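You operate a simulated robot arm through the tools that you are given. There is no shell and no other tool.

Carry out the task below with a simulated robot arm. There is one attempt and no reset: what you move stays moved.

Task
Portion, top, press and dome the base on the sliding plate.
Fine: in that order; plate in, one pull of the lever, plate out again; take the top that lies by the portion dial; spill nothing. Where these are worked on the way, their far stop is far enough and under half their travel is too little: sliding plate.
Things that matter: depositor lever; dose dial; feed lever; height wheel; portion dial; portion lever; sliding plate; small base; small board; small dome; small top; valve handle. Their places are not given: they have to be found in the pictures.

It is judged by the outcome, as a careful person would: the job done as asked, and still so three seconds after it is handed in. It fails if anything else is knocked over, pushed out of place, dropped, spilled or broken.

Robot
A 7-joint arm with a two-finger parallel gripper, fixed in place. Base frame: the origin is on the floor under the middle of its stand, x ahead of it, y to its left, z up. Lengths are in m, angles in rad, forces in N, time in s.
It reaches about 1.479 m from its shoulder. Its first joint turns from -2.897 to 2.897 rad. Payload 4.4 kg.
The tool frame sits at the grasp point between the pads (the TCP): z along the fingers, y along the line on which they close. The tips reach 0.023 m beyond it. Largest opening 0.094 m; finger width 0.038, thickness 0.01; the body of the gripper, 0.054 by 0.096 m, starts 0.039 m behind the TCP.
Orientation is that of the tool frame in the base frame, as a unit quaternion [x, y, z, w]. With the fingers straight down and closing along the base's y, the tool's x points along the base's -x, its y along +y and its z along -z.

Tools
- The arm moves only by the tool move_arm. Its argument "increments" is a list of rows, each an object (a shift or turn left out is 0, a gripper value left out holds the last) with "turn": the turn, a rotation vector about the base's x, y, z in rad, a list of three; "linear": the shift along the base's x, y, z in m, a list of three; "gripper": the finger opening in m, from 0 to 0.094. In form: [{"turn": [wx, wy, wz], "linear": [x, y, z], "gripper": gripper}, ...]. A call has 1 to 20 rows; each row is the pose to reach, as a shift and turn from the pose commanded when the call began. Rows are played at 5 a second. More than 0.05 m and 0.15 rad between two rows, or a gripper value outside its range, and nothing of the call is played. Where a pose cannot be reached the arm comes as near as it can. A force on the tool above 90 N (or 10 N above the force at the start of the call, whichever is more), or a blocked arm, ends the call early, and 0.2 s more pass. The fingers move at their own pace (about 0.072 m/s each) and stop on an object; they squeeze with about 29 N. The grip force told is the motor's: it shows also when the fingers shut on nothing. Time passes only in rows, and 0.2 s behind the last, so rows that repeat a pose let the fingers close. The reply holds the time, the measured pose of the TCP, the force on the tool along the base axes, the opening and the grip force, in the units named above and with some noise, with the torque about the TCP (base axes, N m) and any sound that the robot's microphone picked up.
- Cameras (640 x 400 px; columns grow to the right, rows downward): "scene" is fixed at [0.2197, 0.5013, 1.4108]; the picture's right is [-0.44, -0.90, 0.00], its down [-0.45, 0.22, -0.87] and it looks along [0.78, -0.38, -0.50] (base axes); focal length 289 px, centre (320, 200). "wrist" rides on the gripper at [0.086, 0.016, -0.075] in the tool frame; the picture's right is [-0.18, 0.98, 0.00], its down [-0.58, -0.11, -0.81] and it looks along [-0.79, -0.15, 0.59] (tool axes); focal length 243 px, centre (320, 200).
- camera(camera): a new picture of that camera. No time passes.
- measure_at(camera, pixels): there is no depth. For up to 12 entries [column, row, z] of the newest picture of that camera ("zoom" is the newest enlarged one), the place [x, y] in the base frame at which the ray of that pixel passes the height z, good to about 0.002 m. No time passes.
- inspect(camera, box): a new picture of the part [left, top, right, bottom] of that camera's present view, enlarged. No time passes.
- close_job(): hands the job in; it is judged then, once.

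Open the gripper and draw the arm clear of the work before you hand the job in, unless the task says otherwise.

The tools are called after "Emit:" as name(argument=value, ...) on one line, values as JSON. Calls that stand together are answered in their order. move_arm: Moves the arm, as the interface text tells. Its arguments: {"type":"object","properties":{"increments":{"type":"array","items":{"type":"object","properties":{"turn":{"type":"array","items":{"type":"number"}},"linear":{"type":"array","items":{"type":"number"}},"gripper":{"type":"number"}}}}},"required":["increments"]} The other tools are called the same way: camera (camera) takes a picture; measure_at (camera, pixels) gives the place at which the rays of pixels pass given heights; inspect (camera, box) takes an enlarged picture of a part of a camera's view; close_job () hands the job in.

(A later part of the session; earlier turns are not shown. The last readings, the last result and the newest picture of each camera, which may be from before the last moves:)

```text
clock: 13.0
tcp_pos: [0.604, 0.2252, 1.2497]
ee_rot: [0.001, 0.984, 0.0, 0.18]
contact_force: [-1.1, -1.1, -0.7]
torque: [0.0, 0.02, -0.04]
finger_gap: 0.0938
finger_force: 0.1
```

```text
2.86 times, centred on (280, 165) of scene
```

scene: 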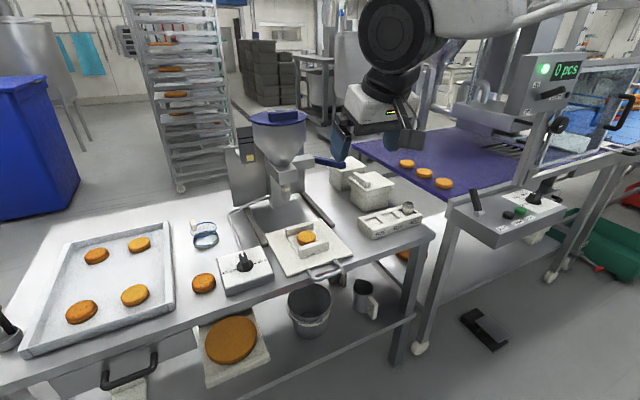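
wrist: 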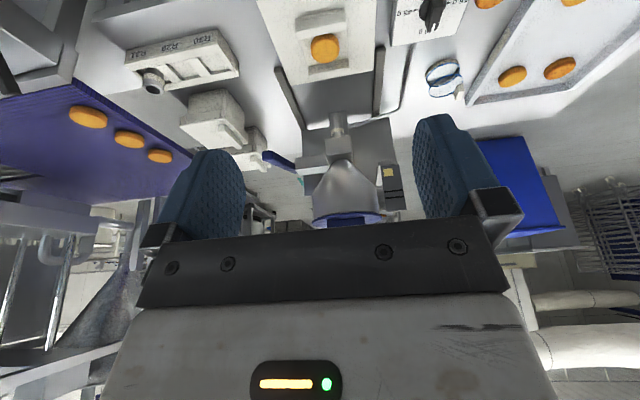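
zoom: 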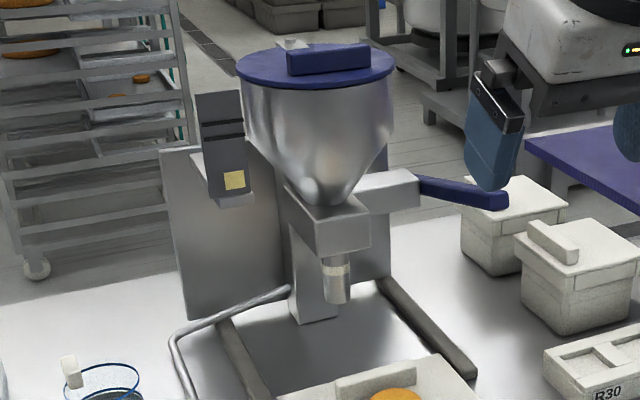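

Nozzle tip is at about (1.097,0.212,0.88); hopper centre (1.11,0.212), radius ≈0.08, so the plate must travel about 0.207 m. I right the hand, then turn it 90° so the fingers close along x over the handle bar.

Emit:
move_arm(increments=[{"linear": [0.02, 0.0, -0.02], "turn": [0, 0.12, 0]}, {"linear": [0.05, -0.005, -0.05], "turn": [0, 0.24, 0]}, {"linear": [0.08, -0.01, -0.08], "turn": [0, 0.36, 0]}])

Emit:
move_arm(increments=[{"turn": [0, 0, -0.145]}, {"turn": [0, 0, -0.29]}, {"turn": [0, 0, -0.435]}, {"turn": [0, 0, -0.58]}, {"turn": [0, 0, -0.725]}, {"turn": [0, 0, -0.87]}, {"turn": [0, 0, -1.015]}, {"turn": [0, 0, -1.16]}, {"turn": [0, 0, -1.305]}, {"turn": [0, 0, -1.45]}, {"turn": [0, 0, -1.5708]}])

Emit:
camera(camera="scene")

```text
clock: 13.8
tcp_pos: [0.6864, 0.2149, 1.1697]
ee_rot: [0.0, 1.0, 0.001, 0.0]
contact_force: [0.2, 0.2, 1.1]
torque: [0.0, 0.0, 0.01]
finger_gap: 0.0941
finger_force: 0.1
```

```text
clock: 16.2
tcp_pos: [0.6839, 0.2151, 1.1713]
ee_rot: [0.708, 0.706, -0.001, 0.0]
contact_force: [0.3, -0.4, 0.0]
torque: [0.01, 0.0, 0.01]
finger_gap: 0.0939
finger_force: 0.1
```

```text
taken
```

scene: 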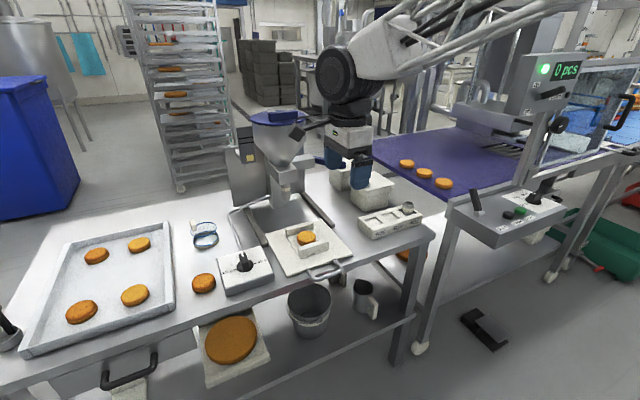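

The hand is turned 90° with fingers closing along x. I tilt it 0.3 rad (fingers pointing forward) and lower it to just above the handle bar, opening set to 0.04.

Emit:
move_arm(increments=[{"linear": [0.01, 0.0, -0.03], "turn": [0, -0.1, 0], "gripper": 0.04}, {"linear": [0.02, 0.0, -0.07], "turn": [0, -0.2, 0]}, {"linear": [0.035, -0.001, -0.11], "turn": [0, -0.3, 0]}, {"linear": [0.05, -0.002, -0.15], "turn": [0, -0.3, 0]}, {"linear": [0.063, -0.002, -0.19], "turn": [0, -0.3, 0]}, {"linear": [0.063, -0.002, -0.23], "turn": [0, -0.3, 0]}, {"linear": [0.063, -0.002, -0.26], "turn": [0, -0.3, 0]}])

Emit:
inspect(camera="scene", box=[270, 190, 390, 300])

Emit:
camera(camera="wrist")

```text
clock: 17.8
tcp_pos: [0.747, 0.2141, 0.9129]
ee_rot: [0.7, 0.698, 0.107, 0.106]
contact_force: [-0.6, 0.3, 0.1]
torque: [-0.01, -0.03, -0.02]
finger_gap: 0.0399
finger_force: 0.0
```

```text
3.64 times, centred on (330, 245) of scene
```

zoom: 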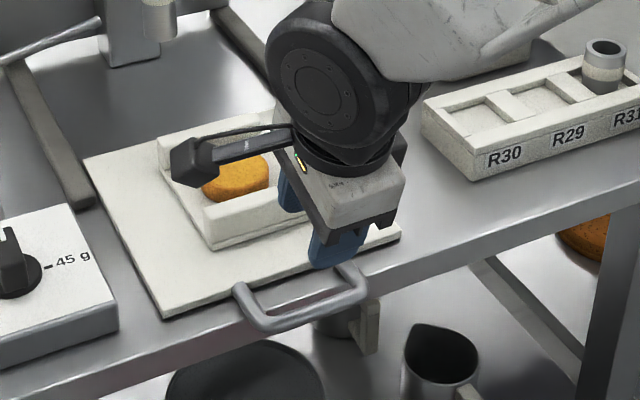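

```text
taken
```

wrist: 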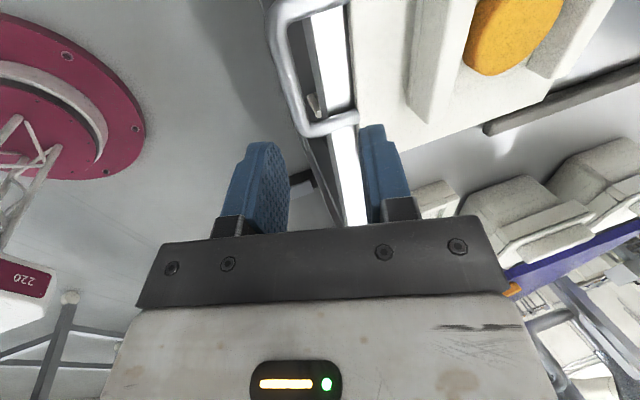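

The bar lies between the two fingers as seen in the wrist picture (bar at about (295,70), fingers at columns 270 and 380). I lower slowly around it.

Emit:
move_arm(increments=[{"linear": [0.002, -0.001, -0.02]}, {"linear": [0.002, -0.001, -0.04]}, {"linear": [0.002, -0.001, -0.055]}, {"linear": [0.002, -0.001, -0.065]}])

Emit:
camera(camera="wrist")

Emit:
inspect(camera="scene", box=[290, 220, 380, 300])

```text
clock: 18.8
tcp_pos: [0.7485, 0.2128, 0.8478]
ee_rot: [0.699, 0.699, 0.106, 0.107]
contact_force: [-0.3, 0.6, 0.5]
torque: [0.02, -0.02, -0.01]
finger_gap: 0.0401
finger_force: 0.0
```

```text
taken
```

wrist: 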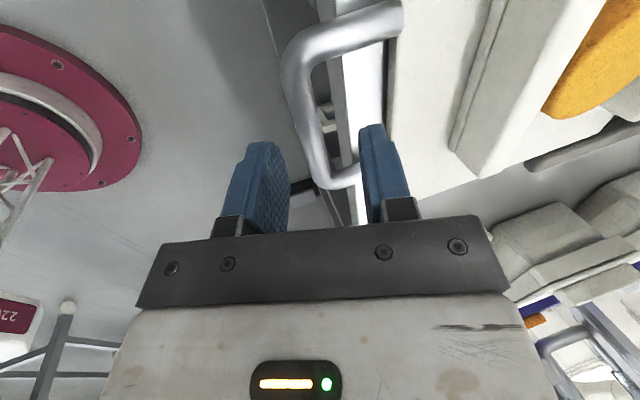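

```text
5.00 times, centred on (335, 260) of scene
```

zoom: 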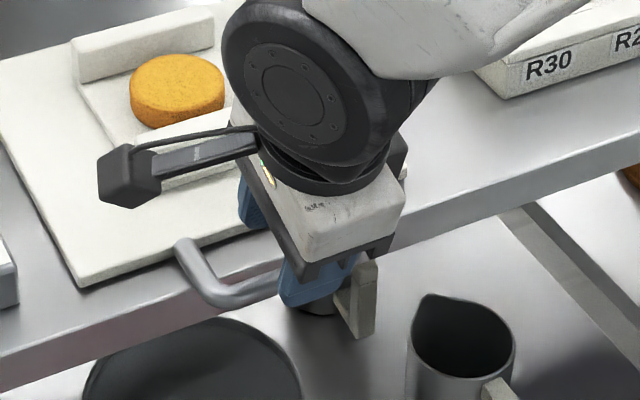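

The bar (columns 300–330) is between the fingers (285 and 365). I lower another 12 mm and close on it.

Emit:
move_arm(increments=[{"linear": [0.0, 0.0, -0.006]}, {"linear": [0.0, 0.0, -0.012]}, {"linear": [0.0, 0.0, -0.012], "gripper": 0.03}, {"linear": [0.0, 0.0, -0.012], "gripper": 0.0}, {"linear": [0.0, 0.0, -0.012], "gripper": 0.0}, {"linear": [0.0, 0.0, -0.012], "gripper": 0.0}])

Emit:
camera(camera="wrist")

Emit:
camera(camera="scene")

```text
clock: 20.2
tcp_pos: [0.75, 0.2134, 0.8371]
ee_rot: [0.699, 0.699, 0.107, 0.107]
contact_force: [1.6, -1.1, 32.6]
torque: [-0.73, -0.32, 0.19]
finger_gap: 0.0
finger_force: 41.9
```

```text
taken
```

wrist: 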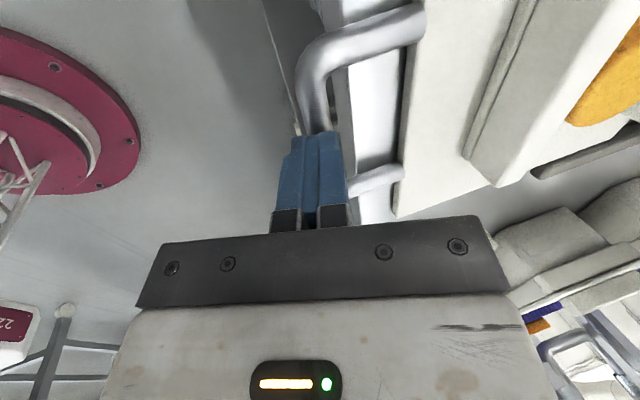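

```text
taken
```

scene: 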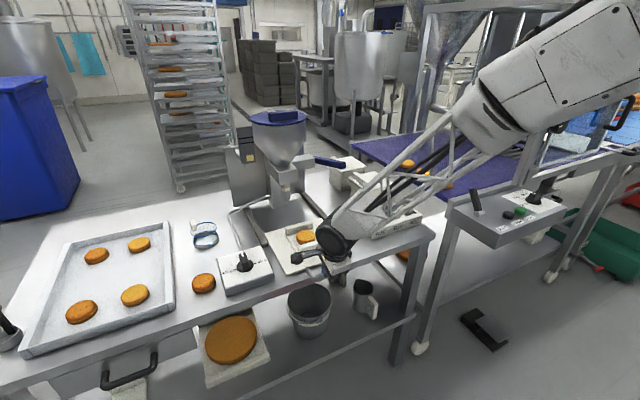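

The fingers closed fully (gap 0, Fz +32.6): the bar slipped out below the tips, so it sits lower than I took it, top near z≈0.814. I raise off it at once, and view the bar and plate.

Emit:
move_arm(increments=[{"linear": [0.0, 0.0, 0.01]}, {"linear": [0.0, 0.0, 0.025]}, {"linear": [0.0, 0.0, 0.025]}])

Emit:
camera(camera="wrist")

Emit:
inspect(camera="scene", box=[255, 205, 375, 300])

```text
clock: 21.0
tcp_pos: [0.7479, 0.2117, 0.8579]
ee_rot: [0.699, 0.699, 0.105, 0.105]
contact_force: [-0.3, 0.1, -0.4]
torque: [-0.03, 0.01, 0.01]
finger_gap: 0.0
finger_force: 42.2
```

```text
taken
```

wrist: 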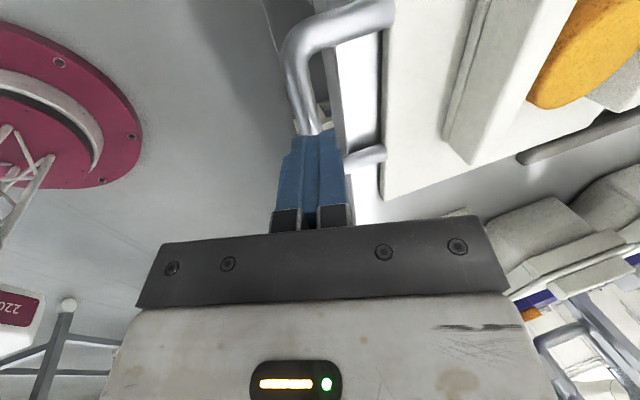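

```text
4.21 times, centred on (315, 252) of scene
```

zoom: 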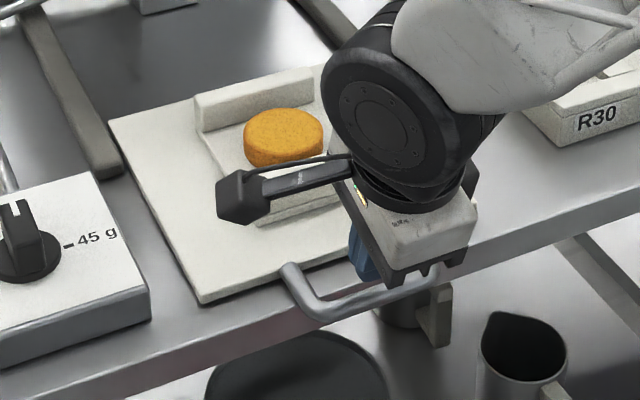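

The plate and base are unmoved. I put the closed fingers inside the handle loop and feel for the table height in small steps.

Emit:
move_arm(increments=[{"linear": [0.012, 0.0, 0.0]}, {"linear": [0.025, 0.001, 0.0]}, {"linear": [0.025, 0.001, -0.012]}, {"linear": [0.025, 0.001, -0.02]}, {"linear": [0.025, 0.001, -0.024]}])

Emit:
camera(camera="wrist")

```text
clock: 22.2
tcp_pos: [0.7733, 0.2121, 0.8352]
ee_rot: [0.699, 0.699, 0.105, 0.106]
contact_force: [0.5, 0.8, 0.3]
torque: [-0.01, 0.01, 0.0]
finger_gap: 0.0002
finger_force: 42.0
```

```text
taken
```

wrist: 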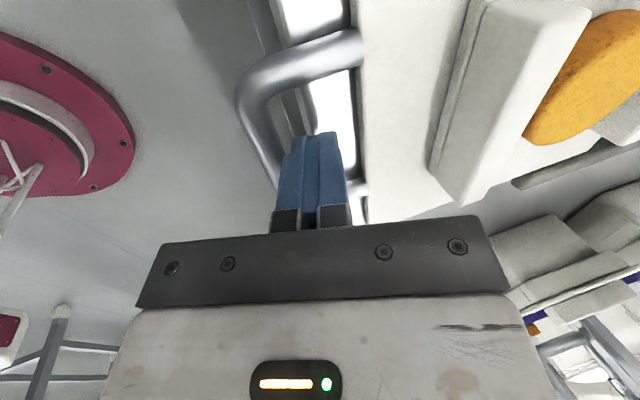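

The closed fingers are inside the loop without contact at tip z≈0.810. I lower by 4 mm more.

Emit:
move_arm(increments=[{"linear": [0.0, 0.0, -0.002]}, {"linear": [0.0, 0.0, -0.004]}, {"linear": [0.0, 0.0, -0.004]}])

Emit:
move_arm(increments=[{"linear": [0.0, 0.0, -0.002]}, {"linear": [0.0, 0.0, -0.004]}, {"linear": [0.0, 0.0, -0.004]}])

```text
clock: 23.0
tcp_pos: [0.7732, 0.2128, 0.83]
ee_rot: [0.699, 0.699, 0.105, 0.106]
contact_force: [-0.5, -0.4, 0.3]
torque: [0.01, 0.0, 0.0]
finger_gap: 0.0003
finger_force: 43.0
```

```text
clock: 23.8
tcp_pos: [0.7735, 0.213, 0.8271]
ee_rot: [0.699, 0.699, 0.106, 0.107]
contact_force: [0.4, -0.9, -1.5]
torque: [0.0, 0.01, -0.01]
finger_gap: 0.0
finger_force: 41.9
```

No contact yet with the tips near z≈0.802. I lower 3 mm twice more.

Emit:
move_arm(increments=[{"linear": [0.0, 0.0, -0.0015]}, {"linear": [0.0, 0.0, -0.003]}, {"linear": [0.0, 0.0, -0.003]}])

Emit:
move_arm(increments=[{"linear": [0.0, 0.0, -0.0015]}, {"linear": [0.0, 0.0, -0.003]}, {"linear": [0.0, 0.0, -0.003]}])

```text
clock: 24.6
tcp_pos: [0.7737, 0.2129, 0.824]
ee_rot: [0.698, 0.7, 0.106, 0.107]
contact_force: [-0.5, 0.2, 0.3]
torque: [-0.03, 0.01, -0.02]
finger_gap: 0.0
finger_force: 42.3
```

```text
clock: 25.4
tcp_pos: [0.7742, 0.2133, 0.8217]
ee_rot: [0.699, 0.699, 0.107, 0.107]
contact_force: [-12.1, -8.5, 19.2]
torque: [0.16, 0.17, 0.16]
finger_gap: 0.0001
finger_force: 42.9
```

Contact at TCP z≈0.8217 (Fz 19 N): the table top is at about z≈0.798, so the bar centre must be near 0.807. I lift out, tilt back to 0.2 rad, open, and come down around the bar again, lower this time.

Emit:
move_arm(increments=[{"linear": [0.0, 0.0, 0.02]}, {"linear": [0.0, 0.0, 0.045]}, {"linear": [-0.012, 0.0, 0.05], "turn": [0, 0.05, 0]}, {"linear": [-0.0245, 0.0, 0.05], "turn": [0, 0.1, 0], "gripper": 0.038}, {"linear": [-0.0245, 0.0, 0.045], "turn": [0, 0.1, 0]}, {"linear": [-0.0245, 0.0, 0.03], "turn": [0, 0.1, 0]}])

Emit:
camera(camera="wrist")

```text
clock: 26.8
tcp_pos: [0.7486, 0.2142, 0.8497]
ee_rot: [0.704, 0.703, 0.071, 0.071]
contact_force: [0.5, 0.2, -0.5]
torque: [-0.01, -0.01, 0.01]
finger_gap: 0.0379
finger_force: 0.1
```

```text
taken
```

wrist: 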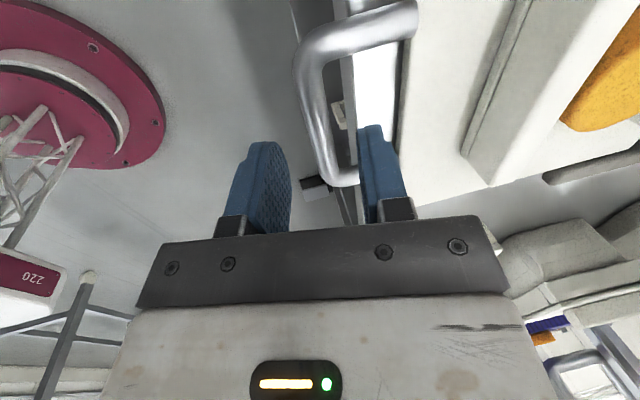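

The bar (columns 300–340) lies between the fingers. I lower to TCP z≈0.826 and close on the bar.

Emit:
move_arm(increments=[{"linear": [0.001, 0.0, -0.012]}, {"linear": [0.001, 0.0, -0.02]}, {"linear": [0.001, 0.0, -0.0237]}, {"linear": [0.001, 0.0, -0.0237], "gripper": 0.02}, {"linear": [0.001, 0.0, -0.0237], "gripper": 0.0}, {"linear": [0.001, 0.0, -0.0237], "gripper": 0.0}, {"linear": [0.001, 0.0, -0.0237], "gripper": 0.0}])

Emit:
camera(camera="wrist")

```text
clock: 28.4
tcp_pos: [0.7516, 0.2133, 0.8279]
ee_rot: [0.704, 0.703, 0.072, 0.072]
contact_force: [68.5, -2.5, -13.8]
torque: [0.13, -1.22, -1.7]
finger_gap: 0.014
finger_force: 45.0
```

```text
taken
```

wrist: 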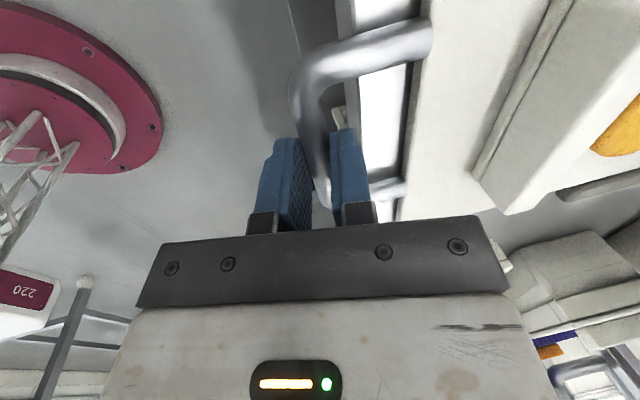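

The bar is gripped (gap 0.014), but the tool is held 68 N toward +x because the bar sits a bit further in. I shift the command +x by 5 mm to relax it.

Emit:
move_arm(increments=[{"linear": [0.003, 0, 0.0]}, {"linear": [0.006, 0, 0.0]}, {"linear": [0.006, 0, 0.0]}])

```text
clock: 29.2
tcp_pos: [0.7561, 0.2123, 0.8302]
ee_rot: [0.703, 0.704, 0.072, 0.072]
contact_force: [-0.6, -15.6, 43.6]
torque: [-0.09, -0.18, -1.77]
finger_gap: 0.0142
finger_force: 45.3
```

Fx is gone but Fz is +44 N with TCP risen to 0.830. I look before going on.

Emit:
camera(camera="wrist")

Emit:
inspect(camera="scene", box=[255, 205, 375, 300])

```text
taken
```

wrist: 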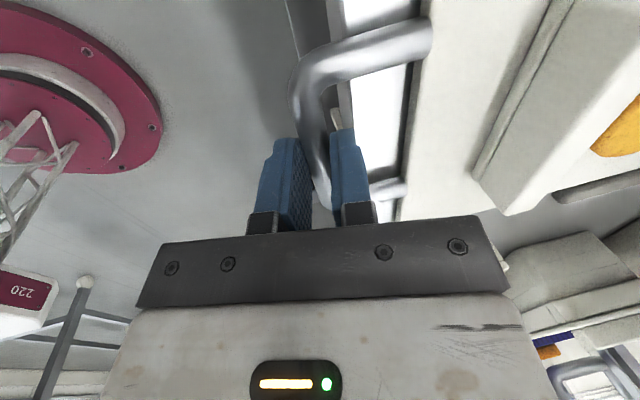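

```text
4.21 times, centred on (315, 252) of scene
```

zoom: 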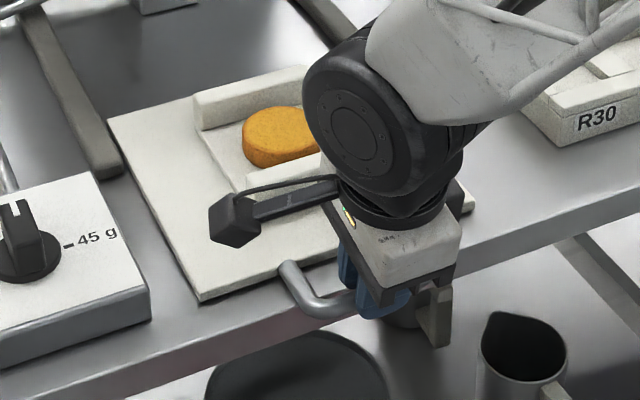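

The bar is well between the pads. I relax the vertical command by 3 mm and read the force again.

Emit:
move_arm(increments=[{"linear": [0.0, 0, 0.0015]}, {"linear": [0.0, 0, 0.003]}, {"linear": [0.0, 0, 0.003]}])

```text
clock: 30.0
tcp_pos: [0.7556, 0.2131, 0.8282]
ee_rot: [0.704, 0.704, 0.068, 0.071]
contact_force: [0.6, -6.9, 5.2]
torque: [0.41, -0.05, -1.64]
finger_gap: 0.0141
finger_force: 45.5
```

Forces are now small and the grip holds. I push the plate in along +x, first 8 cm.

Emit:
move_arm(increments=[{"linear": [0.008, 0, 0.0]}, {"linear": [0.018, 0, 0.0]}, {"linear": [0.028, 0, 0.0]}, {"linear": [0.038, 0, 0.0]}, {"linear": [0.048, 0, 0.0]}, {"linear": [0.058, 0, 0.0]}, {"linear": [0.068, 0, 0.0]}, {"linear": [0.076, 0, 0.0]}, {"linear": [0.08, 0, 0.0]}])

Emit:
camera(camera="scene")

```text
clock: 32.0
tcp_pos: [0.8361, 0.2124, 0.8294]
ee_rot: [0.703, 0.704, 0.07, 0.071]
contact_force: [-0.3, -3.6, -48.4]
torque: [0.32, 0.16, -1.64]
finger_gap: 0.0142
finger_force: 45.3
```

```text
taken
```

scene: 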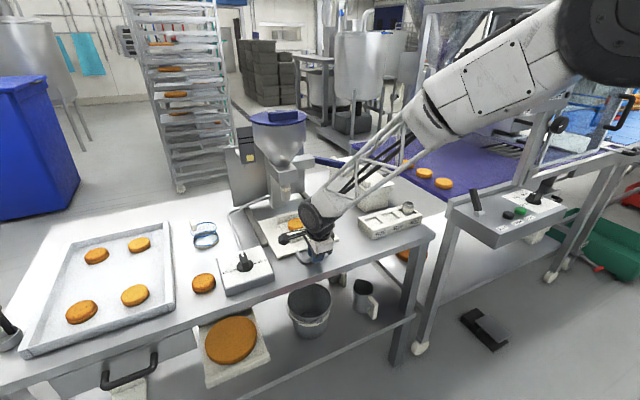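

The plate slides in; Fz is −48 N, so the command is now about 4 mm too high for the constrained handle. I lower the command 4 mm and carry on pushing.

Emit:
move_arm(increments=[{"linear": [0.0, 0, -0.002]}, {"linear": [0.0, 0, -0.0037]}, {"linear": [0.008, 0, -0.0037]}, {"linear": [0.018, 0, -0.0042]}, {"linear": [0.028, 0, -0.0047]}, {"linear": [0.038, 0, -0.0052]}, {"linear": [0.046, 0, -0.0057]}, {"linear": [0.05, 0, -0.006]}])

```text
clock: 33.8
tcp_pos: [0.8877, 0.2154, 0.8268]
ee_rot: [0.703, 0.704, 0.072, 0.072]
contact_force: [1.7, -1.0, 50.2]
torque: [0.45, -0.23, -1.65]
finger_gap: 0.0143
finger_force: 44.7
```

Now Fz is +50 N, so I overcorrected; I raise the command 3 mm and read again.

Emit:
move_arm(increments=[{"linear": [0.0, 0, 0.0015]}, {"linear": [0.0, 0, 0.003]}, {"linear": [0.0, 0, 0.003]}])

```text
clock: 34.6
tcp_pos: [0.8853, 0.2141, 0.8264]
ee_rot: [0.704, 0.704, 0.069, 0.07]
contact_force: [1.0, 33.5, 22.7]
torque: [1.23, -0.13, -1.49]
finger_gap: 0.0137
finger_force: 44.8
```

Fy jumped to +33 N without a sideways command; I hold still for a moment to re-read.

Emit:
move_arm(increments=[{"linear": [0.0, 0, 0.0]}, {"linear": [0.0, 0, 0.0]}])

Emit:
camera(camera="scene")

```text
clock: 35.2
tcp_pos: [0.885, 0.2155, 0.8257]
ee_rot: [0.703, 0.704, 0.07, 0.07]
contact_force: [-2.0, 46.9, 9.1]
torque: [1.21, 0.0, -1.49]
finger_gap: 0.014
finger_force: 44.3
```

```text
taken
```

scene: 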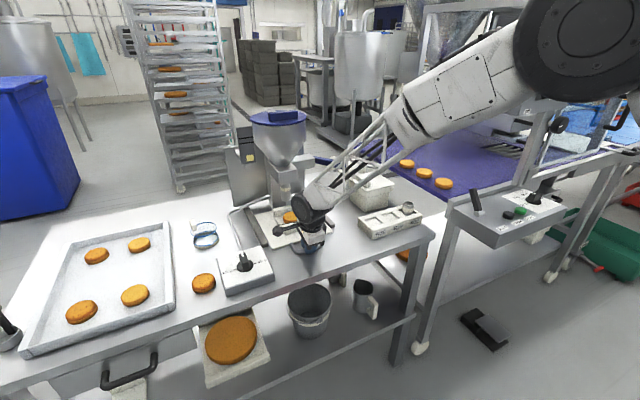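

Fy creeps up to 47 N: the arm's controller slowly winds up against the plate's guides. I shift the command +y by 3 mm to ease it and push on 5 cm.

Emit:
move_arm(increments=[{"linear": [0.0, 0.003, 0.0]}, {"linear": [0.01, 0.003, 0.0]}, {"linear": [0.02, 0.003, 0.0]}, {"linear": [0.03, 0.003, 0.0]}, {"linear": [0.04, 0.003, 0.0]}, {"linear": [0.05, 0.003, 0.0]}])

```text
clock: 36.7
tcp_pos: [0.9329, 0.2144, 0.8249]
ee_rot: [0.704, 0.703, 0.066, 0.07]
contact_force: [-26.4, -11.2, 20.4]
torque: [0.25, 0.64, -1.47]
finger_gap: 0.0143
finger_force: 45.2
stopped in row 6: the force on the tool passed its limit at 96 N (the readings are from after the stop); the commanded pose is now the measured one
```

The push stopped at TCP x≈0.933 (travel ≈0.178) with 96 N: either the far stop or something blocking. I look.

Emit:
camera(camera="scene")

Emit:
inspect(camera="scene", box=[225, 170, 365, 290])

Emit:
camera(camera="wrist")

```text
taken
```

scene: 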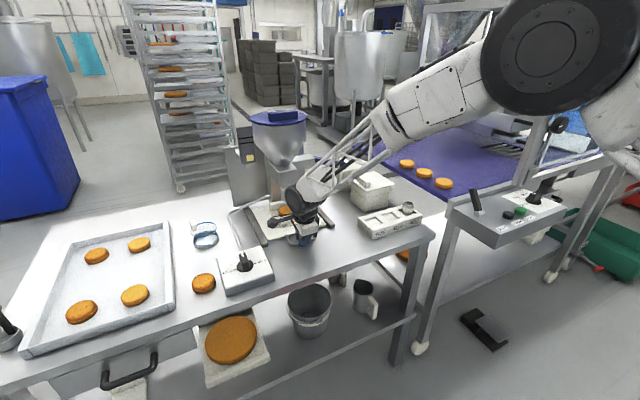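

```text
3.33 times, centred on (295, 230) of scene
```

zoom: 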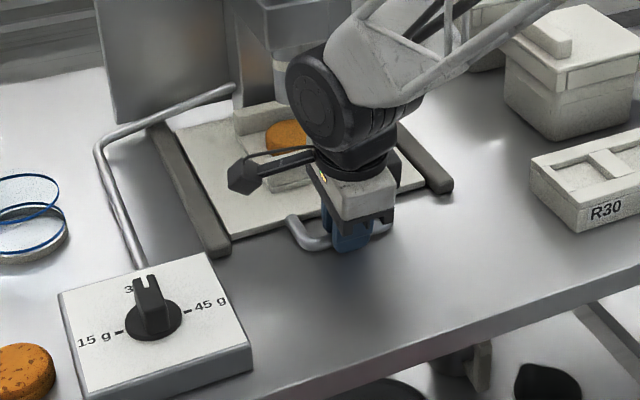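

```text
taken
```

wrist: 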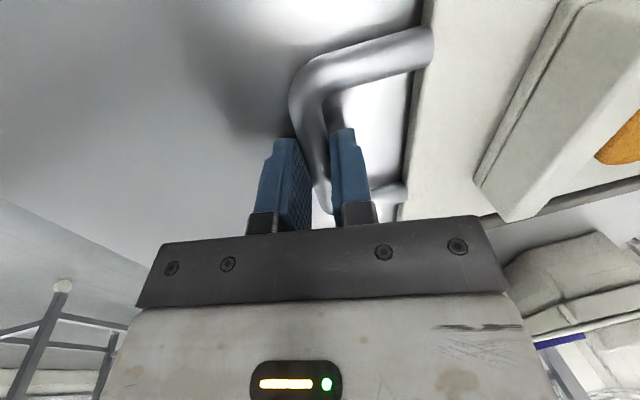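

I measure the plate's far-left corner now at scene (253,209), the column foot (279,207), and the base.

Emit:
measure_at(camera="scene", pixels=[[253, 209, 0.812], [279, 207, 0.8], [271, 207, 0.8], [229, 243, 0.81], [283, 211, 0.85], [266, 240, 0.81]])

Emit:
inspect(camera="scene", box=[240, 160, 320, 250])

```text
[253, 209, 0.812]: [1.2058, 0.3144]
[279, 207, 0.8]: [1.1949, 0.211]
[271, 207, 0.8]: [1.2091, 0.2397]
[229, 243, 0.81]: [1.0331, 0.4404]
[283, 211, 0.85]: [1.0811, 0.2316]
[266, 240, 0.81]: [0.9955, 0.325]
```

```text
4.44 times, centred on (280, 205) of scene
```

zoom: 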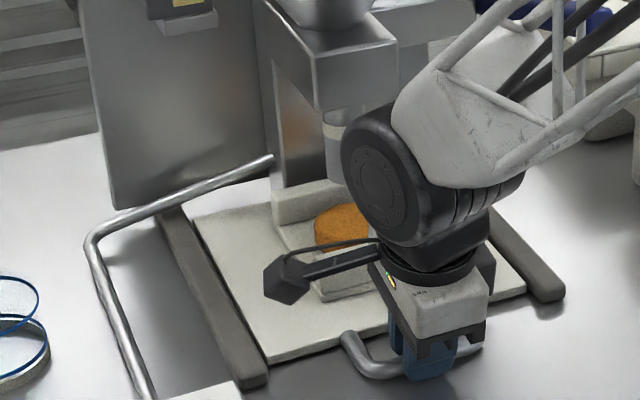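

The plate's far edge (x≈1.206) is right at the column foot (x≈1.20), so this looks like the far stop. I press 3 mm more to confirm it does not move.

Emit:
move_arm(increments=[{"linear": [0.0015, 0, 0.0]}, {"linear": [0.003, 0, 0.0]}])

```text
clock: 37.2
tcp_pos: [0.9327, 0.215, 0.8246]
ee_rot: [0.704, 0.703, 0.066, 0.069]
contact_force: [-30.9, -4.6, 21.6]
torque: [0.54, 0.67, -1.88]
finger_gap: 0.014
finger_force: 44.9
stopped in row 2: the force on the tool passed its limit at 98 N (the readings are from after the stop); the commanded pose is now the measured one
```

Confirmed: the plate is hard against its far stop (x stays 0.933). I open the fingers and raise the hand straight off the bar, then back away.

Emit:
move_arm(increments=[{"linear": [-0.001, 0, 0.0], "gripper": 0.014}, {"linear": [-0.001, 0, 0.0], "gripper": 0.03}, {"linear": [-0.001, 0, 0.0], "gripper": 0.034}, {"linear": [-0.001, 0, 0.01]}, {"linear": [-0.001, 0, 0.03]}, {"linear": [-0.005, 0, 0.06]}, {"linear": [-0.02, 0, 0.09]}, {"linear": [-0.05, 0, 0.12]}, {"linear": [-0.09, 0, 0.15]}, {"linear": [-0.13, 0, 0.17]}, {"linear": [-0.17, 0, 0.19]}])

Emit:
camera(camera="scene")

Emit:
inspect(camera="scene", box=[240, 160, 340, 260])

```text
clock: 39.6
tcp_pos: [0.7613, 0.2139, 1.0127]
ee_rot: [0.703, 0.704, 0.067, 0.068]
contact_force: [-0.5, 0.7, -0.4]
torque: [0.0, 0.01, 0.03]
finger_gap: 0.0338
finger_force: 0.0
```

```text
taken
```

scene: 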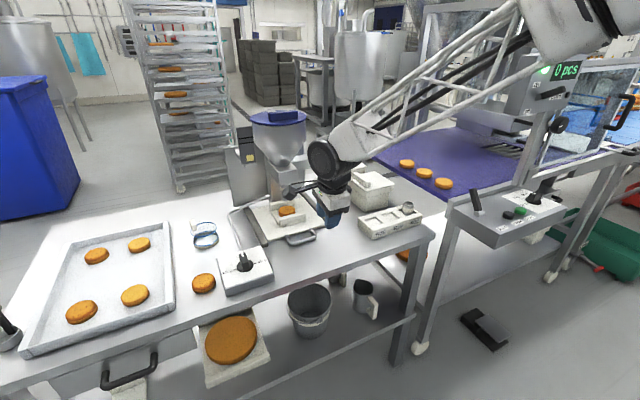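

```text
4.00 times, centred on (290, 210) of scene
```

zoom: 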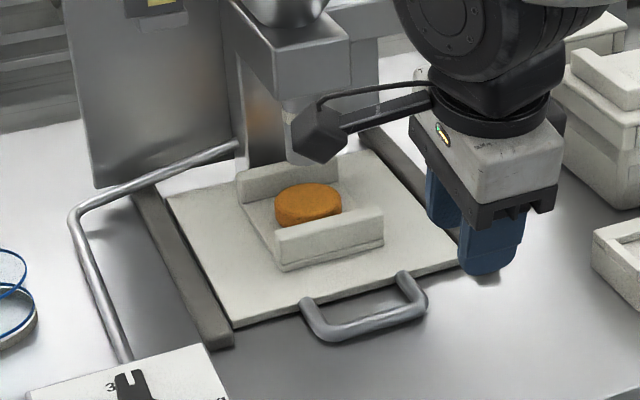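

Base sits on the plate under the depositor; the far hand hides the nozzle. I right the hand and turn it back 90° at a safe place, closing the fingers, then check the nozzle over the base.

Emit:
move_arm(increments=[{"linear": [-0.02, -0.02, 0.04], "turn": [0, 0.1, 0], "gripper": 0.0}, {"linear": [-0.03, -0.05, 0.08], "turn": [0, 0.2, 0]}, {"linear": [-0.03, -0.09, 0.11], "turn": [0, 0.2, 0]}, {"linear": [-0.03, -0.13, 0.13], "turn": [0, 0.2, 0]}])

Emit:
move_arm(increments=[{"turn": [0, 0, 0.145]}, {"turn": [0, 0, 0.29]}, {"turn": [0, 0, 0.435]}, {"turn": [0, 0, 0.58]}, {"turn": [0, 0, 0.725]}, {"turn": [0, 0, 0.87]}, {"turn": [0, 0, 1.015]}, {"turn": [0, 0, 1.16]}, {"turn": [0, 0, 1.305]}, {"turn": [0, 0, 1.45]}, {"turn": [0, 0, 1.5708]}])

Emit:
camera(camera="wrist")

Emit:
inspect(camera="scene", box=[240, 150, 350, 250])

```text
refused: row 2 steps farther than a row can; nothing moved
```

```text
clock: 42.0
tcp_pos: [0.7633, 0.2147, 1.0154]
ee_rot: [-0.001, 0.995, 0.095, 0.002]
contact_force: [-0.1, 0.9, 0.0]
torque: [0.0, 0.01, -0.02]
finger_gap: 0.0339
finger_force: 0.0
```

```text
taken
```

wrist: 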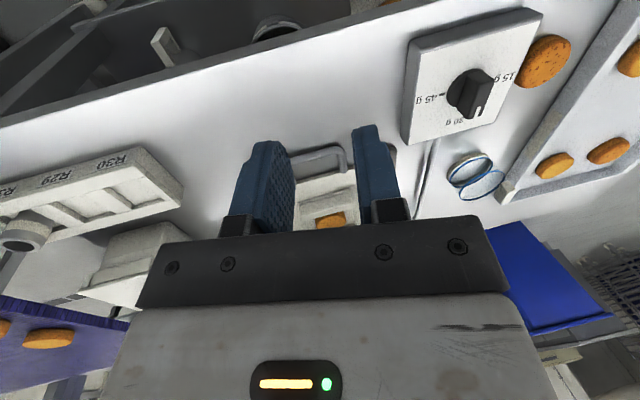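

```text
4.00 times, centred on (295, 200) of scene
```

zoom: 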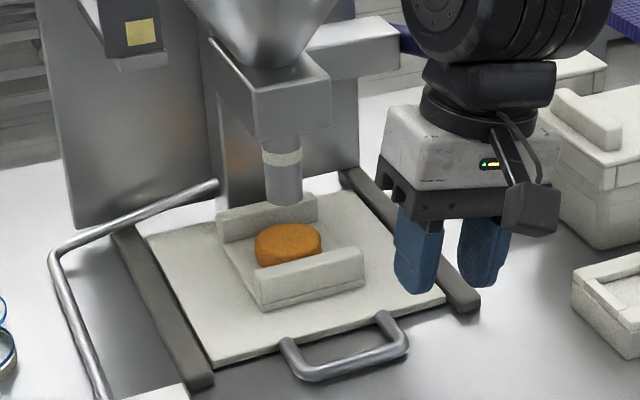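

Scene zoom shows the nozzle (284,200) right above the base (288,240). The first call was refused, so the hand still leans 0.2 rad; I right it, close the fingers and move up and to the right, in line with the lever.

Emit:
move_arm(increments=[{"linear": [-0.01, -0.02, 0.03], "turn": [-0.1, 0, 0], "gripper": 0.0}, {"linear": [-0.01, -0.04, 0.06], "turn": [-0.2, 0, 0]}, {"linear": [0.0, -0.07, 0.09], "turn": [-0.2, 0, 0]}, {"linear": [0.02, -0.1, 0.11], "turn": [-0.2, 0, 0]}, {"linear": [0.05, -0.13, 0.125], "turn": [-0.2, 0, 0]}, {"linear": [0.09, -0.15, 0.13], "turn": [-0.2, 0, 0]}, {"linear": [0.12, -0.157, 0.13], "turn": [-0.2, 0, 0]}])

Emit:
camera(camera="wrist")

Emit:
inspect(camera="scene", box=[260, 100, 400, 220])

```text
clock: 43.6
tcp_pos: [0.8835, 0.0587, 1.1468]
ee_rot: [0.0, 1.0, -0.005, 0.002]
contact_force: [-0.2, -0.6, 0.5]
torque: [0.0, 0.01, -0.04]
finger_gap: 0.0003
finger_force: 28.8
```

```text
taken
```

wrist: 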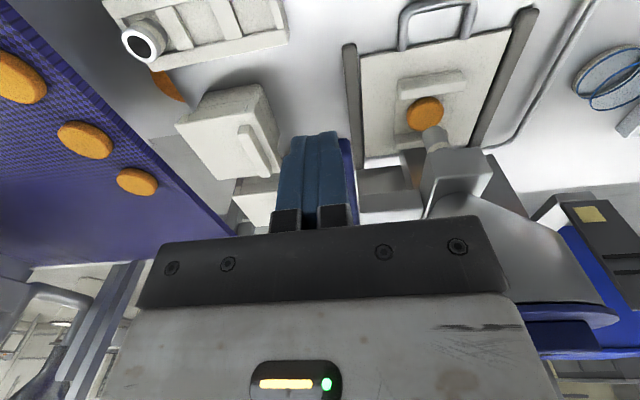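

```text
3.33 times, centred on (330, 160) of scene
```

zoom: 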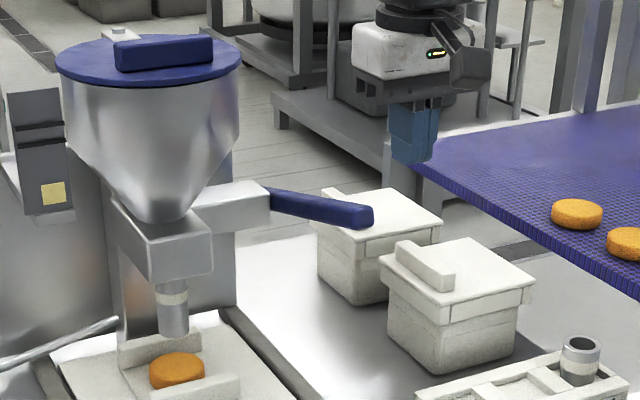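

This view from the right shows base (424,113) and nozzle (435,140); I zoom in to check they line up, using the vertical line under the nozzle.

Emit:
inspect(camera="wrist", box=[340, 60, 500, 220])

Emit:
measure_at(camera="wrist", pixels=[[425, 110, 0.85], [425, 110, 0.84], [434, 130, 0.88], [434, 130, 0.87], [434, 130, 0.89], [343, 142, 1.03], [350, 145, 1.03]])

```text
2.50 times, centred on (420, 140) of wrist
```

zoom: 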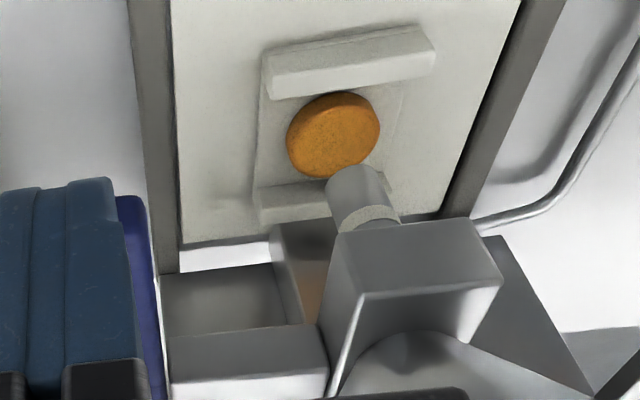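

```text
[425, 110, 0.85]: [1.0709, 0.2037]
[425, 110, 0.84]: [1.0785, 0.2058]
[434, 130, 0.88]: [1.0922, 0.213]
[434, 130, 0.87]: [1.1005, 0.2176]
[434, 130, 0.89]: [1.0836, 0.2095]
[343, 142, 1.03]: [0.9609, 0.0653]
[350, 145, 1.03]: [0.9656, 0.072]
```

Base (≈1.076,0.212) and nozzle (≈1.08,0.2125) line up. Now I move the closed fingers over the lever at x≈1.03, y≈0.06, and come down to just above it.

Emit:
move_arm(increments=[{"linear": [0.04, 0.0015, 0.0], "gripper": 0.0}, {"linear": [0.08, 0.0015, 0.0]}, {"linear": [0.12, 0.0015, 0.0]}, {"linear": [0.142, 0.0015, -0.005]}, {"linear": [0.142, 0.0015, -0.03]}, {"linear": [0.142, 0.0015, -0.055]}, {"linear": [0.142, 0.0015, -0.07]}])

Emit:
inspect(camera="scene", box=[260, 100, 400, 220])

Emit:
camera(camera="wrist")

```text
clock: 45.2
tcp_pos: [1.0271, 0.0593, 1.0739]
ee_rot: [0.001, 1.0, -0.005, 0.002]
contact_force: [-0.5, 0.2, 1.0]
torque: [-0.01, 0.01, 0.0]
finger_gap: 0.0
finger_force: 29.4
```

```text
3.33 times, centred on (330, 160) of scene
```

zoom: 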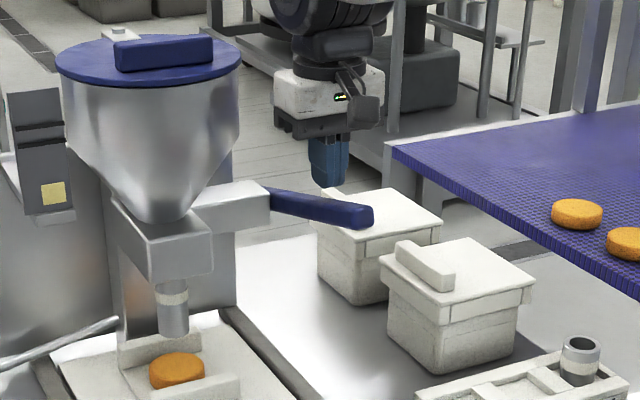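

```text
taken
```

wrist: 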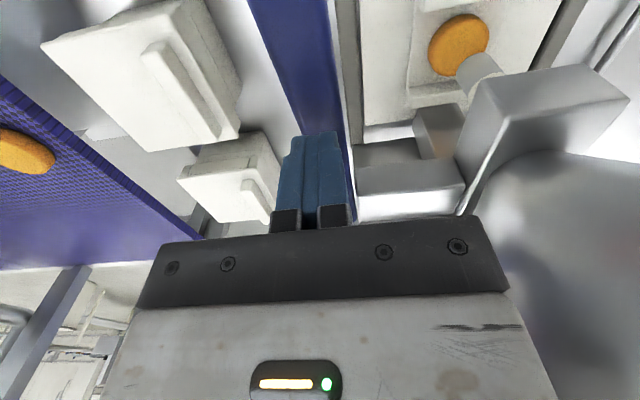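

The fingertips are centred over the lever, about 25 mm above it. I lower in 5 mm rows to meet it.

Emit:
move_arm(increments=[{"linear": [0, 0, -0.008]}, {"linear": [0, 0, -0.014]}, {"linear": [0, 0, -0.019]}, {"linear": [0, 0, -0.024]}, {"linear": [0, 0, -0.028]}])

Emit:
inspect(camera="scene", box=[260, 100, 400, 220])

```text
clock: 46.4
tcp_pos: [1.027, 0.0597, 1.048]
ee_rot: [0.001, 1.0, -0.004, 0.001]
contact_force: [0.4, -1.3, 1.9]
torque: [-0.04, 0.04, 0.0]
finger_gap: 0.0
finger_force: 29.2
```

```text
3.33 times, centred on (330, 160) of scene
```

zoom: 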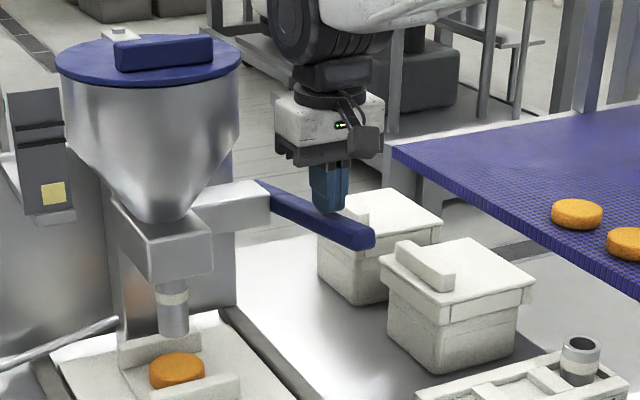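

The lever turns down easily (tip moved from row 215 to 237 in the zoom) with about 2 N. I keep pressing down.

Emit:
move_arm(increments=[{"linear": [0, 0, -0.008]}, {"linear": [0, 0, -0.016]}, {"linear": [0, 0, -0.024]}, {"linear": [0, 0, -0.032]}, {"linear": [0, 0, -0.04]}, {"linear": [0, 0, -0.048]}])

Emit:
inspect(camera="scene", box=[240, 100, 400, 250])

```text
clock: 47.8
tcp_pos: [1.0259, 0.0576, 0.999]
ee_rot: [0.001, 1.0, -0.005, 0.002]
contact_force: [-0.5, 0.5, 5.6]
torque: [0.01, -0.13, 0.05]
finger_gap: 0.0
finger_force: 29.1
```

```text
2.67 times, centred on (320, 175) of scene
```

zoom: 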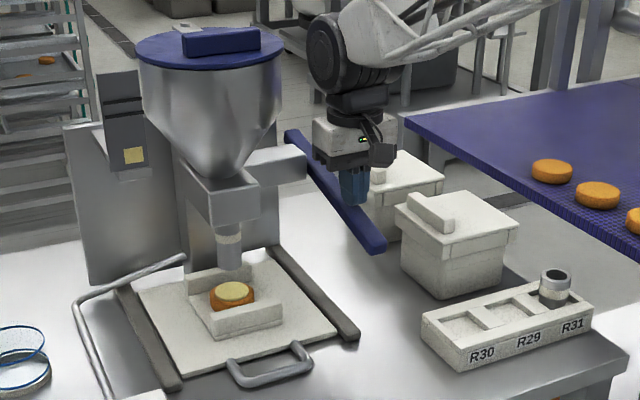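

A yellow portion now sits on the base (zoom (235,292)), and the spring force is 5.6 N. I press on to the end of this same stroke.

Emit:
move_arm(increments=[{"linear": [0, 0, -0.006]}, {"linear": [0, 0, -0.012]}, {"linear": [0, 0, -0.018]}, {"linear": [0, 0, -0.024]}])

Emit:
inspect(camera="scene", box=[240, 100, 400, 250])

```text
clock: 48.7
tcp_pos: [1.027, 0.0594, 0.9948]
ee_rot: [0.001, 1.0, -0.005, 0.008]
contact_force: [-2.4, 0.2, 20.4]
torque: [0.09, -0.32, -0.25]
finger_gap: 0.0
finger_force: 28.7
stopped in row 4: the force on the tool passed its limit at 101 N (the readings are from after the stop); the commanded pose is now the measured one
```

```text
2.67 times, centred on (320, 175) of scene
```

zoom: 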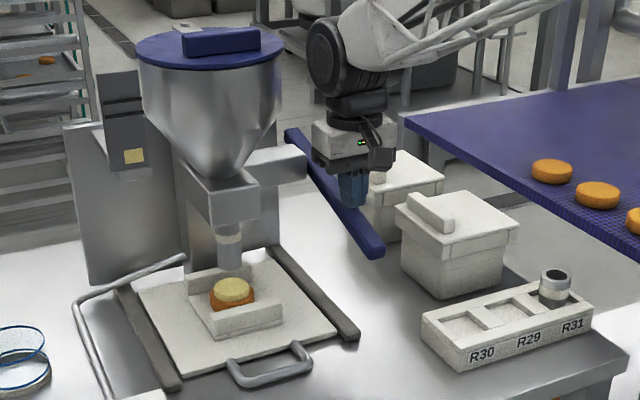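

The lever reached its end stop and the full portion lies on the base. I raise the hand slowly so the lever comes back up by itself.

Emit:
move_arm(increments=[{"linear": [0, 0, 0.008]}, {"linear": [0, 0, 0.018]}, {"linear": [0, 0, 0.028]}, {"linear": [0, 0, 0.038]}, {"linear": [0, 0, 0.048]}, {"linear": [0, 0, 0.058]}, {"linear": [0, 0, 0.068]}, {"linear": [0, 0, 0.078]}, {"linear": [0, 0, 0.09]}, {"linear": [0, 0, 0.11]}, {"linear": [0, 0, 0.13]}])

Emit:
inspect(camera="scene", box=[240, 100, 400, 250])

Emit:
inspect(camera="scene", box=[255, 170, 345, 250])

```text
clock: 51.1
tcp_pos: [1.0277, 0.059, 1.1212]
ee_rot: [0.0, 1.0, -0.005, 0.006]
contact_force: [0.5, 0.2, -0.8]
torque: [-0.01, 0.03, 0.02]
finger_gap: 0.0
finger_force: 29.0
```

```text
2.67 times, centred on (320, 175) of scene
```

zoom: 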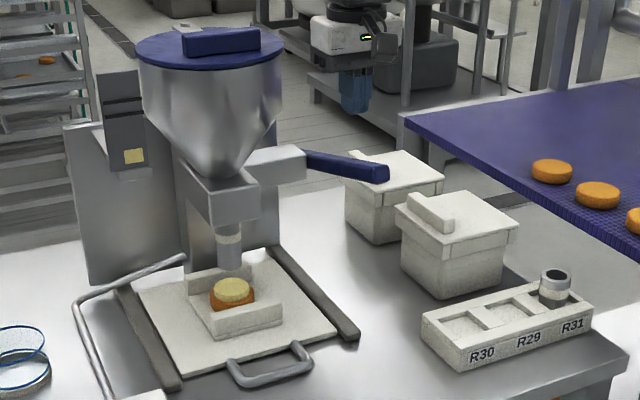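

```text
5.00 times, centred on (300, 210) of scene
```

zoom: 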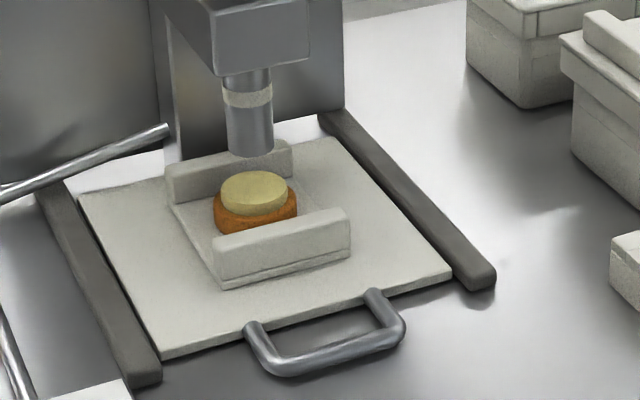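

The lever is back up and the portion sits centred on the base (zoom (255,195)). Now plate out: I retreat, turn the hand 90°, to hook the handle from inside its loop.

Emit:
move_arm(increments=[{"linear": [-0.04, 0, 0.0]}, {"linear": [-0.08, 0, 0.0]}, {"linear": [-0.12, 0, 0.0]}, {"linear": [-0.16, 0.01, 0.0]}, {"linear": [-0.2, 0.03, 0.0]}, {"linear": [-0.23, 0.06, 0.0]}, {"linear": [-0.24, 0.1, 0.0]}])

Emit:
move_arm(increments=[{"turn": [0, 0, -0.145]}, {"turn": [0, 0, -0.29]}, {"turn": [0, 0, -0.435]}, {"turn": [0, 0, -0.58]}, {"turn": [0, 0, -0.725]}, {"turn": [0, 0, -0.87]}, {"turn": [0, 0, -1.015]}, {"turn": [0, 0, -1.16]}, {"turn": [0, 0, -1.305]}, {"turn": [0, 0, -1.45]}, {"turn": [0, 0, -1.5708]}])

Emit:
move_arm(increments=[{"linear": [0.03, 0.02, -0.02], "turn": [0, -0.1, 0]}, {"linear": [0.06, 0.04, -0.04], "turn": [0, -0.2, 0]}, {"linear": [0.09, 0.05, -0.07], "turn": [0, -0.2, 0]}, {"linear": [0.12, 0.0555, -0.1], "turn": [0, -0.2, 0]}, {"linear": [0.15, 0.0555, -0.13], "turn": [0, -0.2, 0]}, {"linear": [0.169, 0.0555, -0.16], "turn": [0, -0.2, 0]}, {"linear": [0.169, 0.0555, -0.2], "turn": [0, -0.2, 0]}, {"linear": [0.169, 0.0555, -0.235], "turn": [0, -0.2, 0]}])

Emit:
inspect(camera="scene", box=[255, 170, 345, 250])

Emit:
camera(camera="wrist")

```text
clock: 52.7
tcp_pos: [0.7878, 0.1594, 1.1227]
ee_rot: [0.0, 1.0, -0.006, 0.006]
contact_force: [-0.5, 0.3, 0.1]
torque: [-0.04, 0.02, -0.01]
finger_gap: 0.0
finger_force: 29.3
```

```text
clock: 55.1
tcp_pos: [0.7861, 0.1598, 1.1217]
ee_rot: [0.708, 0.707, -0.008, 0.001]
contact_force: [0.1, 1.0, -0.4]
torque: [-0.01, 0.04, -0.02]
finger_gap: 0.0002
finger_force: 29.0
```

```text
clock: 56.9
tcp_pos: [0.9558, 0.2142, 0.8864]
ee_rot: [0.704, 0.703, 0.063, 0.072]
contact_force: [0.5, -0.3, 0.0]
torque: [0.0, 0.03, 0.0]
finger_gap: 0.0003
finger_force: 29.0
```

```text
5.00 times, centred on (300, 210) of scene
```

zoom: 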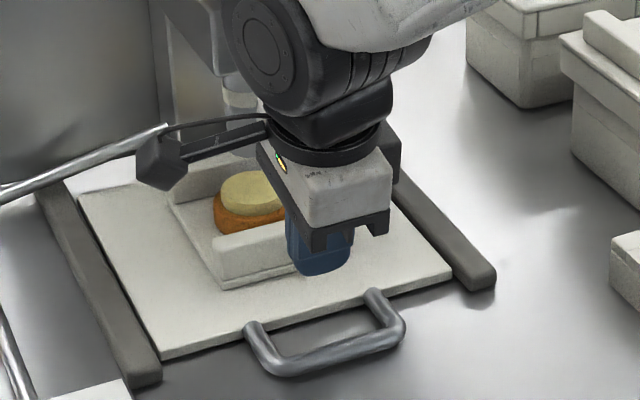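

```text
taken
```

wrist: 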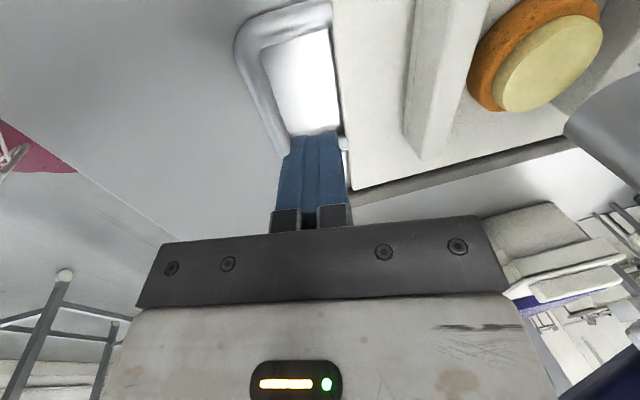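

The loop interior is at (265–340, 30–140) with the closed fingers coming to it. I lower most of the way and look again.

Emit:
move_arm(increments=[{"linear": [0, 0, -0.02]}, {"linear": [0, 0, -0.035]}, {"linear": [0, 0, -0.042]}])

Emit:
camera(camera="wrist")

```text
clock: 57.7
tcp_pos: [0.9566, 0.2138, 0.8441]
ee_rot: [0.704, 0.704, 0.063, 0.071]
contact_force: [0.4, -0.2, 0.1]
torque: [-0.02, 0.01, -0.01]
finger_gap: 0.0001
finger_force: 29.2
```

```text
taken
```

wrist: 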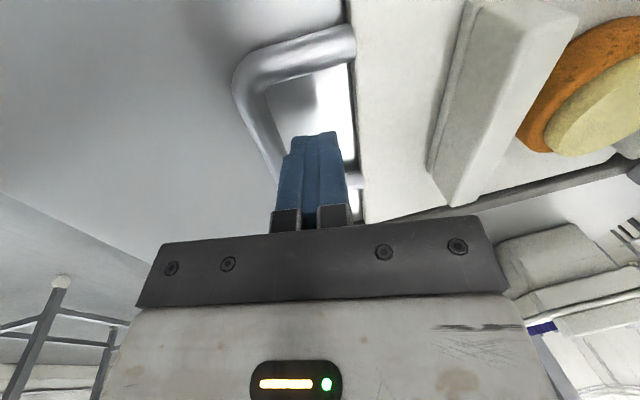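

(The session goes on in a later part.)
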